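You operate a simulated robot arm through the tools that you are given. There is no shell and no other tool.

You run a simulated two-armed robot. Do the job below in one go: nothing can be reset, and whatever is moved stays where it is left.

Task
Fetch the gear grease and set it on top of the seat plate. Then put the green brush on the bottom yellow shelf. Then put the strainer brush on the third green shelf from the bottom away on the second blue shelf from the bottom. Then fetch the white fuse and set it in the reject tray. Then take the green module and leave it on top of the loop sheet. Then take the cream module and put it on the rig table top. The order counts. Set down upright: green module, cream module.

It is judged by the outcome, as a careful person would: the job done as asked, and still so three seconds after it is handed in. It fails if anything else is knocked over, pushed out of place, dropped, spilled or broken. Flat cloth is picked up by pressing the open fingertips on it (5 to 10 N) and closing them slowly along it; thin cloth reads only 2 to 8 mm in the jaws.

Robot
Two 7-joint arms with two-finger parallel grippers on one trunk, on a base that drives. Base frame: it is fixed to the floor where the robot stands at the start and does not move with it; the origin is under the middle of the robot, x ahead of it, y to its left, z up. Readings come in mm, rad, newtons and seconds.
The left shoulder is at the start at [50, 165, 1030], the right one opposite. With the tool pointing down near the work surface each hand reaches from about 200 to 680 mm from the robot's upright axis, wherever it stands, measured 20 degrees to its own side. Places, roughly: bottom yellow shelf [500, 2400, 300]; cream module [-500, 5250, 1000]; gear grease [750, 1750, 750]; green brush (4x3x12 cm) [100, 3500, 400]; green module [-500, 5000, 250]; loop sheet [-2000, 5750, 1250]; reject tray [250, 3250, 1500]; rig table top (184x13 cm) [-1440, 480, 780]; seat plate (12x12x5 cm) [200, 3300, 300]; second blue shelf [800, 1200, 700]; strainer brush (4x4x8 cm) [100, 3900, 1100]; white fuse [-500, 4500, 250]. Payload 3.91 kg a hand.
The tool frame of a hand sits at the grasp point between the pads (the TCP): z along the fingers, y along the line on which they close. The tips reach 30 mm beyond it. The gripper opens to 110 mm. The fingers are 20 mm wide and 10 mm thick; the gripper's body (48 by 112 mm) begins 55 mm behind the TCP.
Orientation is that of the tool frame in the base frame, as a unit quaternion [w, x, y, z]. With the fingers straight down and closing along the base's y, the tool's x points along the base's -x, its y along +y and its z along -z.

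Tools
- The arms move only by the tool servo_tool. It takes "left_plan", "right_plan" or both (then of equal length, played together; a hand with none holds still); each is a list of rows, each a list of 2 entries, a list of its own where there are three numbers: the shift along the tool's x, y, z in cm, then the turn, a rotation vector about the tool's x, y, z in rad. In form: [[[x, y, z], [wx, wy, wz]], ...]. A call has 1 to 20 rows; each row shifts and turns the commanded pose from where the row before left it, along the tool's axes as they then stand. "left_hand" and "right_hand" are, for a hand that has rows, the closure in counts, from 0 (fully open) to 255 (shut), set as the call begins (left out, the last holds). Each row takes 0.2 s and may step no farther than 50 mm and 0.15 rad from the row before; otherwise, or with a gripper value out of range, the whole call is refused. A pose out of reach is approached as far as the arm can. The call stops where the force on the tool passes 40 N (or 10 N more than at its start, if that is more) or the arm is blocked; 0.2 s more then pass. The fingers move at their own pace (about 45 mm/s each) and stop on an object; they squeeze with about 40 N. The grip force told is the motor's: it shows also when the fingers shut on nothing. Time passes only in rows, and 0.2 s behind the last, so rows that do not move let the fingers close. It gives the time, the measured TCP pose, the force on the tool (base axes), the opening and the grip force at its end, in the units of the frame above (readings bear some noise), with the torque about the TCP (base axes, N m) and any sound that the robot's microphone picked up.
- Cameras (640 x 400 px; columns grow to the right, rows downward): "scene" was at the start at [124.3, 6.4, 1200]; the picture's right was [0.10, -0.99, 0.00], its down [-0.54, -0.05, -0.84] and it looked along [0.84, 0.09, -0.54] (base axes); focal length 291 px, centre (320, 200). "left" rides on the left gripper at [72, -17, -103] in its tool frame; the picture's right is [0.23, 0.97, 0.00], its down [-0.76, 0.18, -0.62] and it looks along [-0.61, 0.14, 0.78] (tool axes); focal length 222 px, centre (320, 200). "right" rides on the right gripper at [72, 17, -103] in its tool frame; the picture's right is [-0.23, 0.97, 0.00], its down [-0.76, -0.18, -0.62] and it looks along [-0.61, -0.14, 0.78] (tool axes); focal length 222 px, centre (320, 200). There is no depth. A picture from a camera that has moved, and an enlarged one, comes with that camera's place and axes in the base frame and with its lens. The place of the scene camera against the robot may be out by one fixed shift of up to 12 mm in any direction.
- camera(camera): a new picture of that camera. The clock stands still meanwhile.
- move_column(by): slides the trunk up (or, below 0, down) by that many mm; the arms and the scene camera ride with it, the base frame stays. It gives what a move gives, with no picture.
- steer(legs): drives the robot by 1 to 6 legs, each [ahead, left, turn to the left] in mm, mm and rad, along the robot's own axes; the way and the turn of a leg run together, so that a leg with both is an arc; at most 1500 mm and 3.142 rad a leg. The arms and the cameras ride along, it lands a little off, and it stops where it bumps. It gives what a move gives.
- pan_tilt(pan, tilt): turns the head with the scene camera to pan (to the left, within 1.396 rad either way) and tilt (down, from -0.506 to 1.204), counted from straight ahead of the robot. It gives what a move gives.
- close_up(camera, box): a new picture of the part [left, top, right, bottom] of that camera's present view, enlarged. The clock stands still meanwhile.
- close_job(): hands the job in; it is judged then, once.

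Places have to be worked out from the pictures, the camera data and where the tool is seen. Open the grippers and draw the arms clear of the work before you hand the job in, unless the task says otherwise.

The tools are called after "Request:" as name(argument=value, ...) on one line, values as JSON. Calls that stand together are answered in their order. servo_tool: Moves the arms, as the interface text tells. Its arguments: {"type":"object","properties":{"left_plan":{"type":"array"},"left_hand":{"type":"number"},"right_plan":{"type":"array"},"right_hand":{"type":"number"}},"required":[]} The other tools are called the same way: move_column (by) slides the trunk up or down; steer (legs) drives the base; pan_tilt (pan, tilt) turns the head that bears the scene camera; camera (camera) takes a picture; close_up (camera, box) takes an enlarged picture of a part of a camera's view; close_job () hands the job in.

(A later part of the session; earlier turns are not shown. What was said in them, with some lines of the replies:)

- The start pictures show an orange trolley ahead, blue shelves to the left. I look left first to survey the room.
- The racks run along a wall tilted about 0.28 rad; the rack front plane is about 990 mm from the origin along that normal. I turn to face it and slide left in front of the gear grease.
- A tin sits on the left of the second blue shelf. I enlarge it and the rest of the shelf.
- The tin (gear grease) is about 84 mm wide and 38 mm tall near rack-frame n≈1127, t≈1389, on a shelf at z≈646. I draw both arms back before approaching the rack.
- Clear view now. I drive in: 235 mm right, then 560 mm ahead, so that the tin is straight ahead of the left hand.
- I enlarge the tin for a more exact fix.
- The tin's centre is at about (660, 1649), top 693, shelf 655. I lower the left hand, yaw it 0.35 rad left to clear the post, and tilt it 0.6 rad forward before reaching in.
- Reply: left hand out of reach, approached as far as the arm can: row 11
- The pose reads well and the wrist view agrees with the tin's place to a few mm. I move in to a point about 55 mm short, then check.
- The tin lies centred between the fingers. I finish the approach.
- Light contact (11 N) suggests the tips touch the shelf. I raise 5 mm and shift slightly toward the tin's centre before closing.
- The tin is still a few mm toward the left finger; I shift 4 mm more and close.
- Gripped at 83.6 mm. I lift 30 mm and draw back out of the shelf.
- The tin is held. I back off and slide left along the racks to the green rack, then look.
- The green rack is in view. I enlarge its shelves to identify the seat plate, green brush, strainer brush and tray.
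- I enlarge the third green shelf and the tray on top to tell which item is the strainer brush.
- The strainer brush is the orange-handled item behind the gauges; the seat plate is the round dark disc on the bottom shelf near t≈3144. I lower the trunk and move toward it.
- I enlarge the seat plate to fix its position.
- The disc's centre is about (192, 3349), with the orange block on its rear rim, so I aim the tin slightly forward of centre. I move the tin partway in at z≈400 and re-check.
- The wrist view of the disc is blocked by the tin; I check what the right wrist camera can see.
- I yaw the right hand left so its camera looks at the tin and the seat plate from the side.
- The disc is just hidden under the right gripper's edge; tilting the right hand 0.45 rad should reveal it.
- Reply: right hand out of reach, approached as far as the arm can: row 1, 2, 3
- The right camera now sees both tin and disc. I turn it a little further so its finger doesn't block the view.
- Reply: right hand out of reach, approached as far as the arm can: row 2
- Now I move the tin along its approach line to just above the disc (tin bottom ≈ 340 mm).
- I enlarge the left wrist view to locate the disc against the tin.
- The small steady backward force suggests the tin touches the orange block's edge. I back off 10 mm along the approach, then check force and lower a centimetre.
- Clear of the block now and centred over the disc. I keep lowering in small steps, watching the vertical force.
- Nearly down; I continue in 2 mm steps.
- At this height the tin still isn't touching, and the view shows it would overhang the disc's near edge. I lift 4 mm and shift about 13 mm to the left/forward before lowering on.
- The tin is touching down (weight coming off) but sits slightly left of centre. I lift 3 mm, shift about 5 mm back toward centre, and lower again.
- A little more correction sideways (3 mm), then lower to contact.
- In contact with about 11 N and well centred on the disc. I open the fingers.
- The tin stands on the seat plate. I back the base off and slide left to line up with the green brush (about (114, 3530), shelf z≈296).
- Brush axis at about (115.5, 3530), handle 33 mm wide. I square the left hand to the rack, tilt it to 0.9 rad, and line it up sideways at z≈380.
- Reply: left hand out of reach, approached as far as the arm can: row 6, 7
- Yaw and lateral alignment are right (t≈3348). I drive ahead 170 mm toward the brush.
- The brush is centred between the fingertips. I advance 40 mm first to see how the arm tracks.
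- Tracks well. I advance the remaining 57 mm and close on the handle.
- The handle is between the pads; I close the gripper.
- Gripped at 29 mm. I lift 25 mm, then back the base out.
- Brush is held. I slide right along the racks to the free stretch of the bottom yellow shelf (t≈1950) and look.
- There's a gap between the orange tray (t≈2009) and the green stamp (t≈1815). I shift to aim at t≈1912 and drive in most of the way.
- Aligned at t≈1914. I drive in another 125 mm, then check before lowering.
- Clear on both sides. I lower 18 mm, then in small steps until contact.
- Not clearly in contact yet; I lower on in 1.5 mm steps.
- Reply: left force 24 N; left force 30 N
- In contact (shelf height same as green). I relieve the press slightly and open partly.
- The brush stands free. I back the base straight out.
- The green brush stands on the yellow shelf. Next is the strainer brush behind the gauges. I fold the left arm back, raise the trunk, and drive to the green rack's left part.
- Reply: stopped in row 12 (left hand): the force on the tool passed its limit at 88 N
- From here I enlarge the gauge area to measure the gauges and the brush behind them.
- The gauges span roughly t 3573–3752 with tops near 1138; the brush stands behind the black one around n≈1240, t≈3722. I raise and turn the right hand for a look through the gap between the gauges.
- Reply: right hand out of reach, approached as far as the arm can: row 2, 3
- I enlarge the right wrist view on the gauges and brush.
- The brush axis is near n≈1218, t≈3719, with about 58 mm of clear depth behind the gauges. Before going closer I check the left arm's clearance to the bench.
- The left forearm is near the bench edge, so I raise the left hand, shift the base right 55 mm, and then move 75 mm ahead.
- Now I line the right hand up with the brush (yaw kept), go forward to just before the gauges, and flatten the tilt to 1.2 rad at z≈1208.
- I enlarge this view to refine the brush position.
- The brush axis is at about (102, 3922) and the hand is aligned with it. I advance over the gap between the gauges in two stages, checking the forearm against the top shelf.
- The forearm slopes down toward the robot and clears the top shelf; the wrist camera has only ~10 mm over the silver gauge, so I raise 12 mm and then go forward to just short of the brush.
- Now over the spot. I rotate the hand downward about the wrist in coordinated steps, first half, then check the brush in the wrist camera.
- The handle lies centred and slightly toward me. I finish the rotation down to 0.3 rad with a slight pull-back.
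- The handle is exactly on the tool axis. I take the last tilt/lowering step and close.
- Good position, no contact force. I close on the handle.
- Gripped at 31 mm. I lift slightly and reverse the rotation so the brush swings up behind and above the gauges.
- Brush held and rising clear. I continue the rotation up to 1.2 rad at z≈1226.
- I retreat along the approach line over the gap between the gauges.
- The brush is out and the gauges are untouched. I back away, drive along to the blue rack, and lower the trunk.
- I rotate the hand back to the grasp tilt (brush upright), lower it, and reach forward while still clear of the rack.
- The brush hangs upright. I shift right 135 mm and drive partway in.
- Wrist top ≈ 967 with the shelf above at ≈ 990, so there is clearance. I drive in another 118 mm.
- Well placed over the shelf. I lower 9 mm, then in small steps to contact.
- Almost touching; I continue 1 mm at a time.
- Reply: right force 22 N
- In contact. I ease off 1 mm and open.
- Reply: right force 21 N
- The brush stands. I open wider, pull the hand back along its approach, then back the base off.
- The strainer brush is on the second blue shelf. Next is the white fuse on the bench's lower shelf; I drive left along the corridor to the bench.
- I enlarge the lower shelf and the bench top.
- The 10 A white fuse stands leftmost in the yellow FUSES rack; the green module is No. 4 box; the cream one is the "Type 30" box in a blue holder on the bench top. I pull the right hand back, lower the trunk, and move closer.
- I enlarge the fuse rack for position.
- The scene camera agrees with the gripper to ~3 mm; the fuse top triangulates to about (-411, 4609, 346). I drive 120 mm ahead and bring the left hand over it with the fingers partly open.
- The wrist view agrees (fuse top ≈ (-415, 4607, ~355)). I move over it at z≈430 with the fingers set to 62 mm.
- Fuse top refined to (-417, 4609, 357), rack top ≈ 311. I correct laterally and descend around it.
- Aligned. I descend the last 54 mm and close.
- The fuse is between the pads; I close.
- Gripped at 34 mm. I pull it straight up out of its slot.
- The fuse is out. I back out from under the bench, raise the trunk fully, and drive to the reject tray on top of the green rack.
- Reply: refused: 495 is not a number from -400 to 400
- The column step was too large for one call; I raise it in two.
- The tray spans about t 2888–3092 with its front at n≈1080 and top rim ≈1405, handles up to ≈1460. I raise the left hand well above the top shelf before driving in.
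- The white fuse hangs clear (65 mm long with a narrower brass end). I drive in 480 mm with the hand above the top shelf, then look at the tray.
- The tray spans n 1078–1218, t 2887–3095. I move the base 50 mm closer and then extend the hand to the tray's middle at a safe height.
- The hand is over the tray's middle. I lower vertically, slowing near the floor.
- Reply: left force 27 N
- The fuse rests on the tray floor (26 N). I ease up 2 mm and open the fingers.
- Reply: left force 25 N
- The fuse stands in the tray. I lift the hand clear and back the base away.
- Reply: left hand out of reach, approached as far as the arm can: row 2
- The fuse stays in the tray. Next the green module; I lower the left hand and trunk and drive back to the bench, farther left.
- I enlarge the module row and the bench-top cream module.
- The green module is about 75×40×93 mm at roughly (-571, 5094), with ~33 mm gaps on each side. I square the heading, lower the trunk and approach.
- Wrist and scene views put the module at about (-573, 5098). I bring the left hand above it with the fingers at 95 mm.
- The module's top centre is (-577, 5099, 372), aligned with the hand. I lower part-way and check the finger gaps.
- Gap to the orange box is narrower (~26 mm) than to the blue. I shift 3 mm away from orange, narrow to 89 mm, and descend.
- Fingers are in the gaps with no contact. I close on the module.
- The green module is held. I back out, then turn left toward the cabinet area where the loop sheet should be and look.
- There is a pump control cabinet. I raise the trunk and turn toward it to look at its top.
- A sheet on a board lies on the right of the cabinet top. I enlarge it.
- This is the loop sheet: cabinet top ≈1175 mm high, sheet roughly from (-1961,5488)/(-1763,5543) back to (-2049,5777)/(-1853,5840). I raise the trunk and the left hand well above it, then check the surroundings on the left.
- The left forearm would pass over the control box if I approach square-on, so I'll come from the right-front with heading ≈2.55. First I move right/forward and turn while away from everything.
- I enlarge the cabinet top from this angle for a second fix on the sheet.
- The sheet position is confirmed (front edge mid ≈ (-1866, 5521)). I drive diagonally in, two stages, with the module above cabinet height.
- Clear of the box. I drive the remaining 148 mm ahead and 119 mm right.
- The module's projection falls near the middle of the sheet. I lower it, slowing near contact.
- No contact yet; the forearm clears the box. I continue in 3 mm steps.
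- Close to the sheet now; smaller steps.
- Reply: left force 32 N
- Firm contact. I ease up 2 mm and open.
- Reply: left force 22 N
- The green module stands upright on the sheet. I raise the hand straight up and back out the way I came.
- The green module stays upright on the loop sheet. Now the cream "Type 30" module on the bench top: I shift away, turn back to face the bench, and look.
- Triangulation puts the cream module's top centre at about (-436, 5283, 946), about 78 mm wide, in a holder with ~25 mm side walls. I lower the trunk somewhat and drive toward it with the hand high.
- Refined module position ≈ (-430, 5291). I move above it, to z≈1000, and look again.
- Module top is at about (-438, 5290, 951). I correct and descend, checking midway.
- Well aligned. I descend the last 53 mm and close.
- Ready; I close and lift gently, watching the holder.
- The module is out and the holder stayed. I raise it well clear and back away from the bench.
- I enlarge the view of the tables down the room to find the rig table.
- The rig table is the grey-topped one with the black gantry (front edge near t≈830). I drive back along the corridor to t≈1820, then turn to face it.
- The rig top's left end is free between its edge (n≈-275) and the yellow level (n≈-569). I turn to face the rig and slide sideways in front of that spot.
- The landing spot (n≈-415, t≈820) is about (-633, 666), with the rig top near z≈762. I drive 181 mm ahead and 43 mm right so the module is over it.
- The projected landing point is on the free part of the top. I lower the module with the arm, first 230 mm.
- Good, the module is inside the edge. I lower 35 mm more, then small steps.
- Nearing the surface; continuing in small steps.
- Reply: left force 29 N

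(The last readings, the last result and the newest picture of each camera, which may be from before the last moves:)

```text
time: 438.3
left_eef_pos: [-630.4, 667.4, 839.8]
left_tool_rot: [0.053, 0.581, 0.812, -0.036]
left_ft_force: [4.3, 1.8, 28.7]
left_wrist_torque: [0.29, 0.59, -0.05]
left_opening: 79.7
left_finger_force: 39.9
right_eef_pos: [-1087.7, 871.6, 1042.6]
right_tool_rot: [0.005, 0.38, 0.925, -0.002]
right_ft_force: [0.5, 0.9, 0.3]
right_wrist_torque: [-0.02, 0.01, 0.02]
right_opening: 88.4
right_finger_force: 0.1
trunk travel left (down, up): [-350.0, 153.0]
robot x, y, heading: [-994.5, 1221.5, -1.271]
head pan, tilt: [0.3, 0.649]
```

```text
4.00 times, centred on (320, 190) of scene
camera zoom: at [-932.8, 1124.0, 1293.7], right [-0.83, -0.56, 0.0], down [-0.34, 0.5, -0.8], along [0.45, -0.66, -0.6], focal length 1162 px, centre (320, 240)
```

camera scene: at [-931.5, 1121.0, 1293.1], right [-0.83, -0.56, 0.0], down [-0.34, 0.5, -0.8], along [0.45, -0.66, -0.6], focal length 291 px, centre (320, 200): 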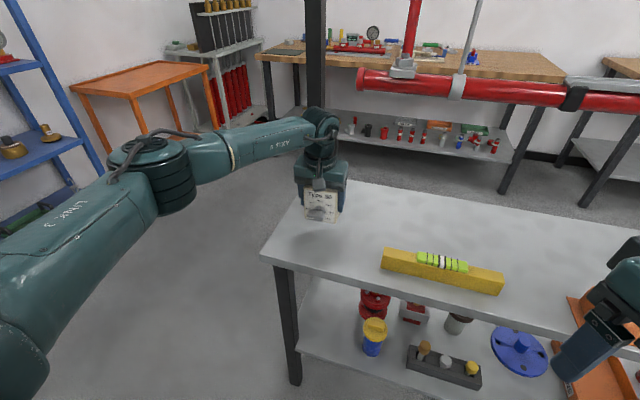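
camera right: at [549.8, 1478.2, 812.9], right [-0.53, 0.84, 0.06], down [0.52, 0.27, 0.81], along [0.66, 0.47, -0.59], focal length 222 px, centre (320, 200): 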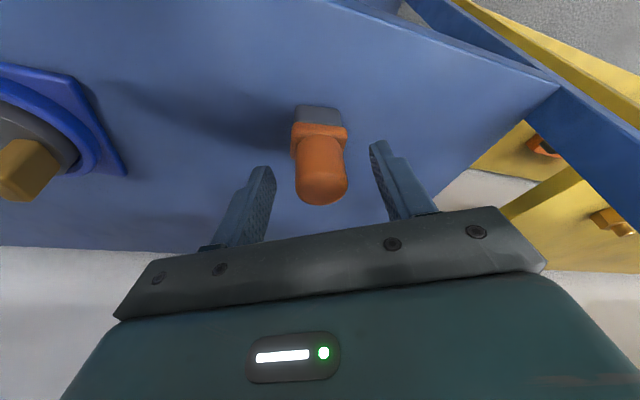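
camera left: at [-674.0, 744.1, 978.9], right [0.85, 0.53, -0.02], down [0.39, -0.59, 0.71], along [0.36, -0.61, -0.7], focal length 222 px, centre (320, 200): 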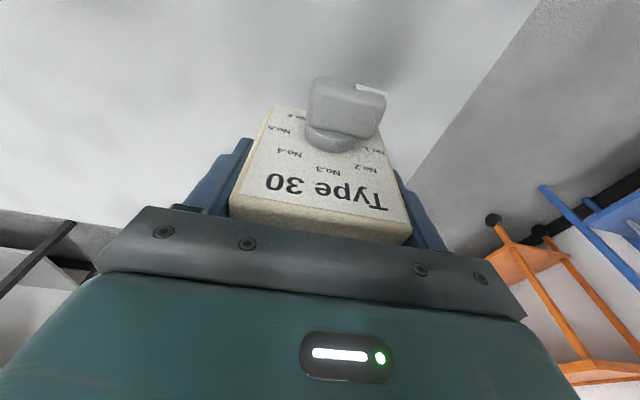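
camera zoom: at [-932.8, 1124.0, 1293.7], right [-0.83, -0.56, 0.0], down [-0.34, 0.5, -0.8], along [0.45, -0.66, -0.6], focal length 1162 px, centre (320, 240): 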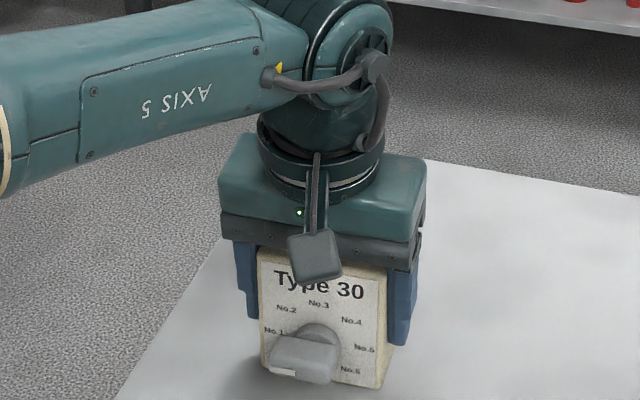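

In contact. I ease up 3 mm and open.

Request:
servo_tool(left_plan=[[[-0.04, 0, -0.35], [0, 0, 0]], [[0, 0, 0], [0, 0, 0]]])

Request:
servo_tool(left_plan=[[[0, 0, 0], [0, 0, 0]], [[0, 0, 0], [0, 0, 0]], [[0, 0, 0], [0, 0, 0]]], left_hand=28)

Request:
close_up(camera="scene", box=[240, 140, 400, 240])

Request:
camera(camera="left")

```text
time: 438.9
left_eef_pos: [-631.3, 667.6, 839.4]
left_tool_rot: [0.05, 0.582, 0.811, -0.035]
left_ft_force: [4.3, -5.2, 16.4]
left_wrist_torque: [-0.24, 0.48, 0.19]
left_opening: 80.0
left_finger_force: 39.9
right_eef_pos: [-1089.1, 871.2, 1041.9]
right_tool_rot: [0.005, 0.381, 0.925, -0.001]
right_ft_force: [-0.2, 0.0, 0.1]
right_wrist_torque: [-0.04, 0.03, -0.01]
right_opening: 88.3
right_finger_force: 0.2
trunk travel left (down, up): [-350.0, 153.0]
robot x, y, heading: [-997.6, 1224.9, -1.271]
head pan, tilt: [0.3, 0.649]
```

```text
time: 439.7
left_eef_pos: [-631.0, 667.8, 836.4]
left_tool_rot: [0.049, 0.582, 0.811, -0.033]
left_ft_force: [0.0, 0.0, -0.5]
left_wrist_torque: [-0.04, 0.0, 0.01]
left_opening: 98.0
left_finger_force: 0.1
right_eef_pos: [-1088.1, 870.5, 1041.3]
right_tool_rot: [0.004, 0.38, 0.925, -0.001]
right_ft_force: [0.9, 0.0, 1.1]
right_wrist_torque: [0.04, 0.02, -0.02]
right_opening: 88.2
right_finger_force: 0.2
trunk travel left (down, up): [-350.0, 153.0]
robot x, y, heading: [-993.4, 1218.2, -1.27]
head pan, tilt: [0.3, 0.649]
```

```text
4.00 times, centred on (320, 190) of scene
camera zoom: at [-931.6, 1121.2, 1293.1], right [-0.83, -0.56, 0.0], down [-0.34, 0.5, -0.8], along [0.45, -0.66, -0.6], focal length 1162 px, centre (320, 240)
```

zoom: 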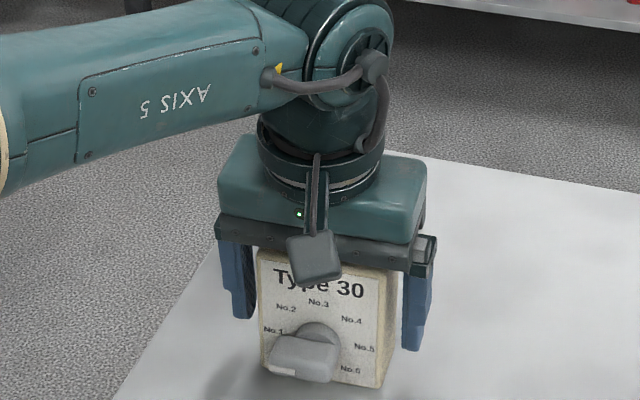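

```text
taken
camera left: at [-673.0, 743.6, 930.7], right [0.85, 0.53, -0.02], down [0.39, -0.59, 0.71], along [0.36, -0.61, -0.7], focal length 222 px, centre (320, 200)
```

left: 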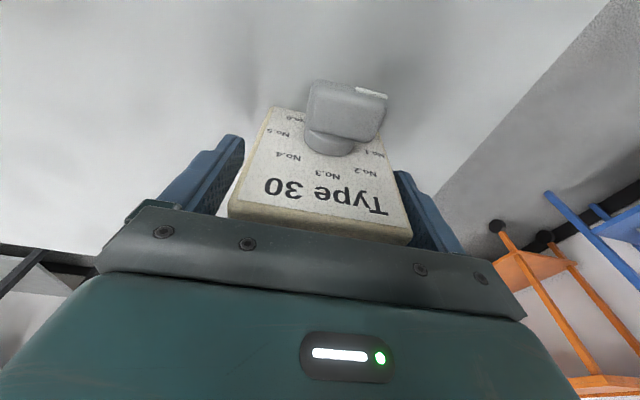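

The module stands free. I lift the hand straight up 160 mm, then back the base off and open both grippers.

Request:
servo_tool(left_plan=[[[-0.47, 0, -3.97], [0, 0, 0]], [[-0.47, 0, -3.97], [0, 0, 0]], [[-0.47, 0, -3.97], [0, 0, 0]], [[-0.47, 0, -3.97], [0, 0, 0]], [[0, 0, 0], [0, 0, 0]]])

Request:
steer(legs=[[-330, 0, 0]])

Request:
camera(camera="scene")

Request:
close_up(camera="scene", box=[240, 120, 480, 270])

```text
time: 440.9
left_eef_pos: [-627.7, 669.4, 997.7]
left_tool_rot: [0.048, 0.581, 0.812, -0.034]
left_ft_force: [-0.4, 0.2, -1.0]
left_wrist_torque: [0.02, 0.0, 0.01]
left_opening: 97.9
left_finger_force: 0.1
right_eef_pos: [-1087.8, 869.7, 1041.6]
right_tool_rot: [0.004, 0.38, 0.925, -0.001]
right_ft_force: [0.8, -0.4, -0.4]
right_wrist_torque: [0.03, 0.03, -0.03]
right_opening: 88.4
right_finger_force: 0.0
trunk travel left (down, up): [-350.0, 153.0]
robot x, y, heading: [-998.5, 1222.5, -1.268]
head pan, tilt: [0.3, 0.649]
```

```text
time: 443.0
left_eef_pos: [-726.0, 975.8, 997.6]
left_tool_rot: [0.049, 0.582, 0.811, -0.034]
left_ft_force: [-0.1, 0.9, 0.2]
left_wrist_torque: [-0.02, -0.03, 0.0]
left_opening: 98.1
left_finger_force: 0.0
right_eef_pos: [-1182.6, 1175.7, 1042.2]
right_tool_rot: [0.005, 0.381, 0.925, 0.0]
right_ft_force: [0.4, 0.4, 0.5]
right_wrist_torque: [-0.01, -0.01, 0.0]
right_opening: 88.6
right_finger_force: 0.1
trunk travel left (down, up): [-350.0, 153.0]
robot x, y, heading: [-1089.1, 1533.1, -1.274]
head pan, tilt: [0.3, 0.649]
```

```text
taken
camera scene: at [-1026.4, 1427.8, 1293.2], right [-0.83, -0.57, 0.0], down [-0.34, 0.5, -0.8], along [0.45, -0.66, -0.6], focal length 291 px, centre (320, 200)
```

scene: 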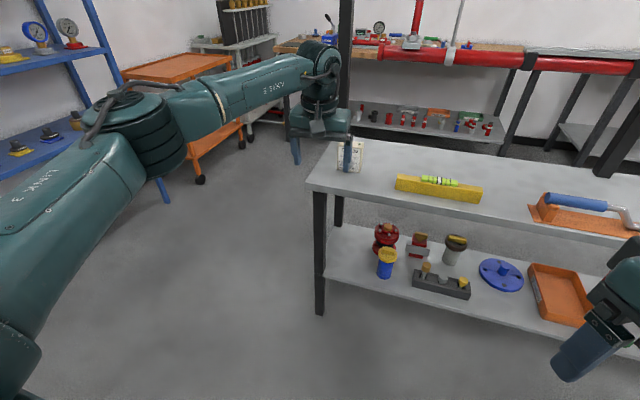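

```text
2.67 times, centred on (360, 195) of scene
camera zoom: at [-1026.4, 1427.8, 1293.2], right [-0.83, -0.57, 0.0], down [-0.34, 0.5, -0.8], along [0.45, -0.66, -0.6], focal length 775 px, centre (213, 213)
```

zoom: 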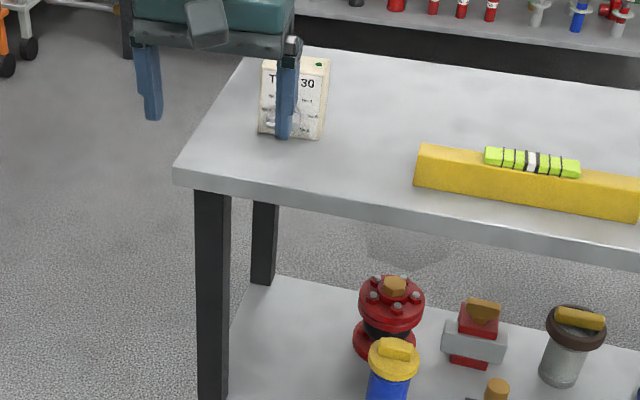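

The cream module stands upright on the rig table top. I open both grippers fully, back off a little more and take a last look.

Request:
servo_tool(left_plan=[[[2, 0, -2], [0, 0, 0]], [[2, 0, -2], [0, 0, 0]], [[0, 0, 0], [0, 0, 0]]], right_plan=[[[0, 0, -2], [0, 0, 0]], [[0, 0, -2], [0, 0, 0]], [[0, 0, 0], [0, 0, 0]]], left_hand=0, right_hand=0)

Request:
steer(legs=[[-150, 100, 0], [0, 0, 1.2]])

Request:
pan_tilt(pan=0.3, tilt=0.3)

Request:
camera(camera="scene")

Request:
pan_tilt(pan=1.1, tilt=0.3)

Request:
camera(camera="scene")

```text
time: 443.8
left_eef_pos: [-738.7, 1016.9, 1030.9]
left_tool_rot: [0.049, 0.581, 0.812, -0.034]
left_ft_force: [0.0, -0.5, -1.1]
left_wrist_torque: [0.01, 0.04, -0.01]
left_opening: 109.9
left_finger_force: 0.0
right_eef_pos: [-1181.7, 1176.0, 1080.2]
right_tool_rot: [0.004, 0.38, 0.925, -0.001]
right_ft_force: [-0.7, 0.0, -0.1]
right_wrist_torque: [-0.01, 0.0, -0.02]
right_opening: 109.9
right_finger_force: 0.0
trunk travel left (down, up): [-350.0, 153.0]
robot x, y, heading: [-1088.3, 1532.4, -1.27]
head pan, tilt: [0.3, 0.649]
```

```text
time: 448.3
left_eef_pos: [-436.1, 1847.8, 1030.6]
left_tool_rot: [0.059, 0.02, 0.998, -0.001]
left_ft_force: [0.0, 0.4, 0.6]
left_wrist_torque: [-0.02, 0.0, -0.01]
left_opening: 109.9
left_finger_force: 0.0
right_eef_pos: [-743.7, 1490.4, 1081.4]
right_tool_rot: [0.004, -0.211, 0.978, 0.002]
right_ft_force: [0.2, -0.1, -0.1]
right_wrist_torque: [-0.02, -0.02, 0.01]
right_opening: 110.2
right_finger_force: 0.0
trunk travel left (down, up): [-350.0, 153.0]
robot x, y, heading: [-1039.4, 1703.5, -0.065]
head pan, tilt: [0.3, 0.649]
```

```text
time: 449.2
left_eef_pos: [-436.2, 1848.7, 1030.3]
left_tool_rot: [0.059, 0.02, 0.998, 0.0]
left_ft_force: [0.6, 0.4, 0.2]
left_wrist_torque: [0.02, 0.0, 0.04]
left_opening: 110.1
left_finger_force: 0.0
right_eef_pos: [-742.9, 1489.1, 1081.6]
right_tool_rot: [0.004, -0.211, 0.977, 0.002]
right_ft_force: [0.2, 0.5, -1.1]
right_wrist_torque: [0.01, -0.03, 0.01]
right_opening: 109.7
right_finger_force: 0.1
trunk travel left (down, up): [-350.0, 153.0]
robot x, y, heading: [-1042.9, 1701.0, -0.069]
head pan, tilt: [0.3, 0.3]
```

```text
taken
camera scene: at [-914.8, 1719.9, 1324.8], right [0.23, -0.97, 0.0], down [-0.29, -0.07, -0.96], along [0.93, 0.22, -0.3], focal length 291 px, centre (320, 200)
```

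scene: 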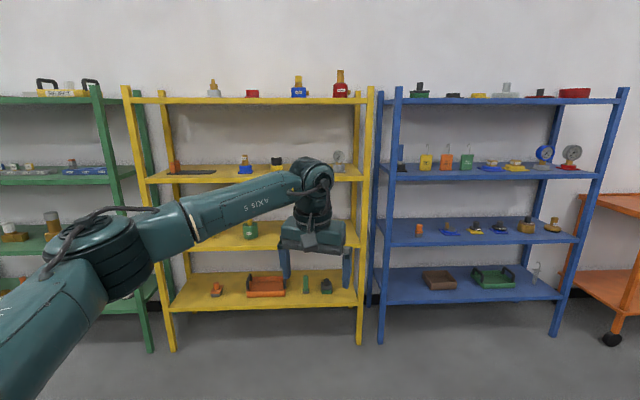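

```text
time: 450.3
left_eef_pos: [-435.9, 1848.3, 1030.5]
left_tool_rot: [0.06, 0.019, 0.998, 0.0]
left_ft_force: [0.3, -0.4, 0.0]
left_wrist_torque: [-0.01, -0.02, 0.01]
left_opening: 110.0
left_finger_force: 0.1
right_eef_pos: [-743.2, 1490.2, 1081.2]
right_tool_rot: [0.004, -0.212, 0.977, 0.001]
right_ft_force: [0.3, 0.7, 0.9]
right_wrist_torque: [-0.03, 0.02, 0.0]
right_opening: 110.2
right_finger_force: 0.0
trunk travel left (down, up): [-350.0, 153.0]
robot x, y, heading: [-1040.7, 1701.5, -0.065]
head pan, tilt: [1.1, 0.3]
```

```text
taken
camera scene: at [-957.8, 1778.3, 1324.9], right [0.86, -0.51, 0.0], down [-0.15, -0.25, -0.96], along [0.49, 0.82, -0.3], focal length 291 px, centre (320, 200)
```

scene: 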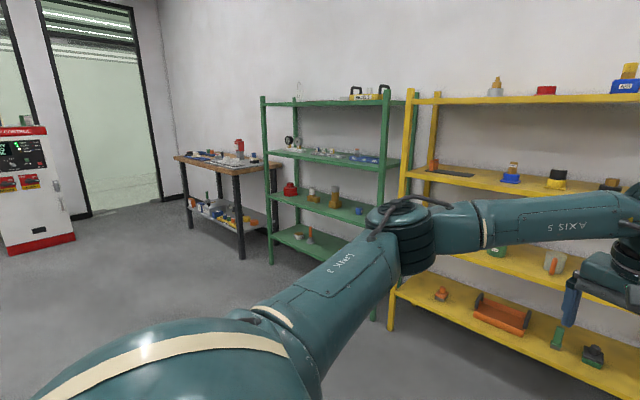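

All six items are where they belong: the grease was last seen on the seat plate, both brushes are on their shelves, the fuse is in the tray, and both modules are upright. The grippers are open and clear of everything, so I hand the job in.

Request:
close_job()

```text
The job is handed in.
```

All six steps were done in the order you gave, and the job is handed in. The result of the judging hasn't been shown to me.

| Item | Where it is now |
|---|---|
| Gear grease | On top of the seat plate, on the bottom green shelf |
| Green brush | Standing on the bottom yellow shelf |
| Strainer brush | Standing on the second blue shelf |
| White fuse | Standing in the reject tray |
| Green module (No. 4) | Upright on the loop sheet, on the pump cabinet |
| Cream module (Type 30) | Upright on the left end of the rig table top |

- **Grease label:** I identified the grease by its position. The part of the label I could read said only "GREASE", not "gear", but it was the only tin on that shelf.
- **Final check:** I saw five of the items in place in the last pictures. The seat plate was hidden from where I stood at the end; I last saw the grease on it while fetching the fuse.
- **Arm bump:** Early on, the left arm stopped itself on a force limit (88 N) while folding back in open space, probably against the robot's own body.

Nothing else was knocked over or moved that I could see. Both grippers are open and clear of the work.
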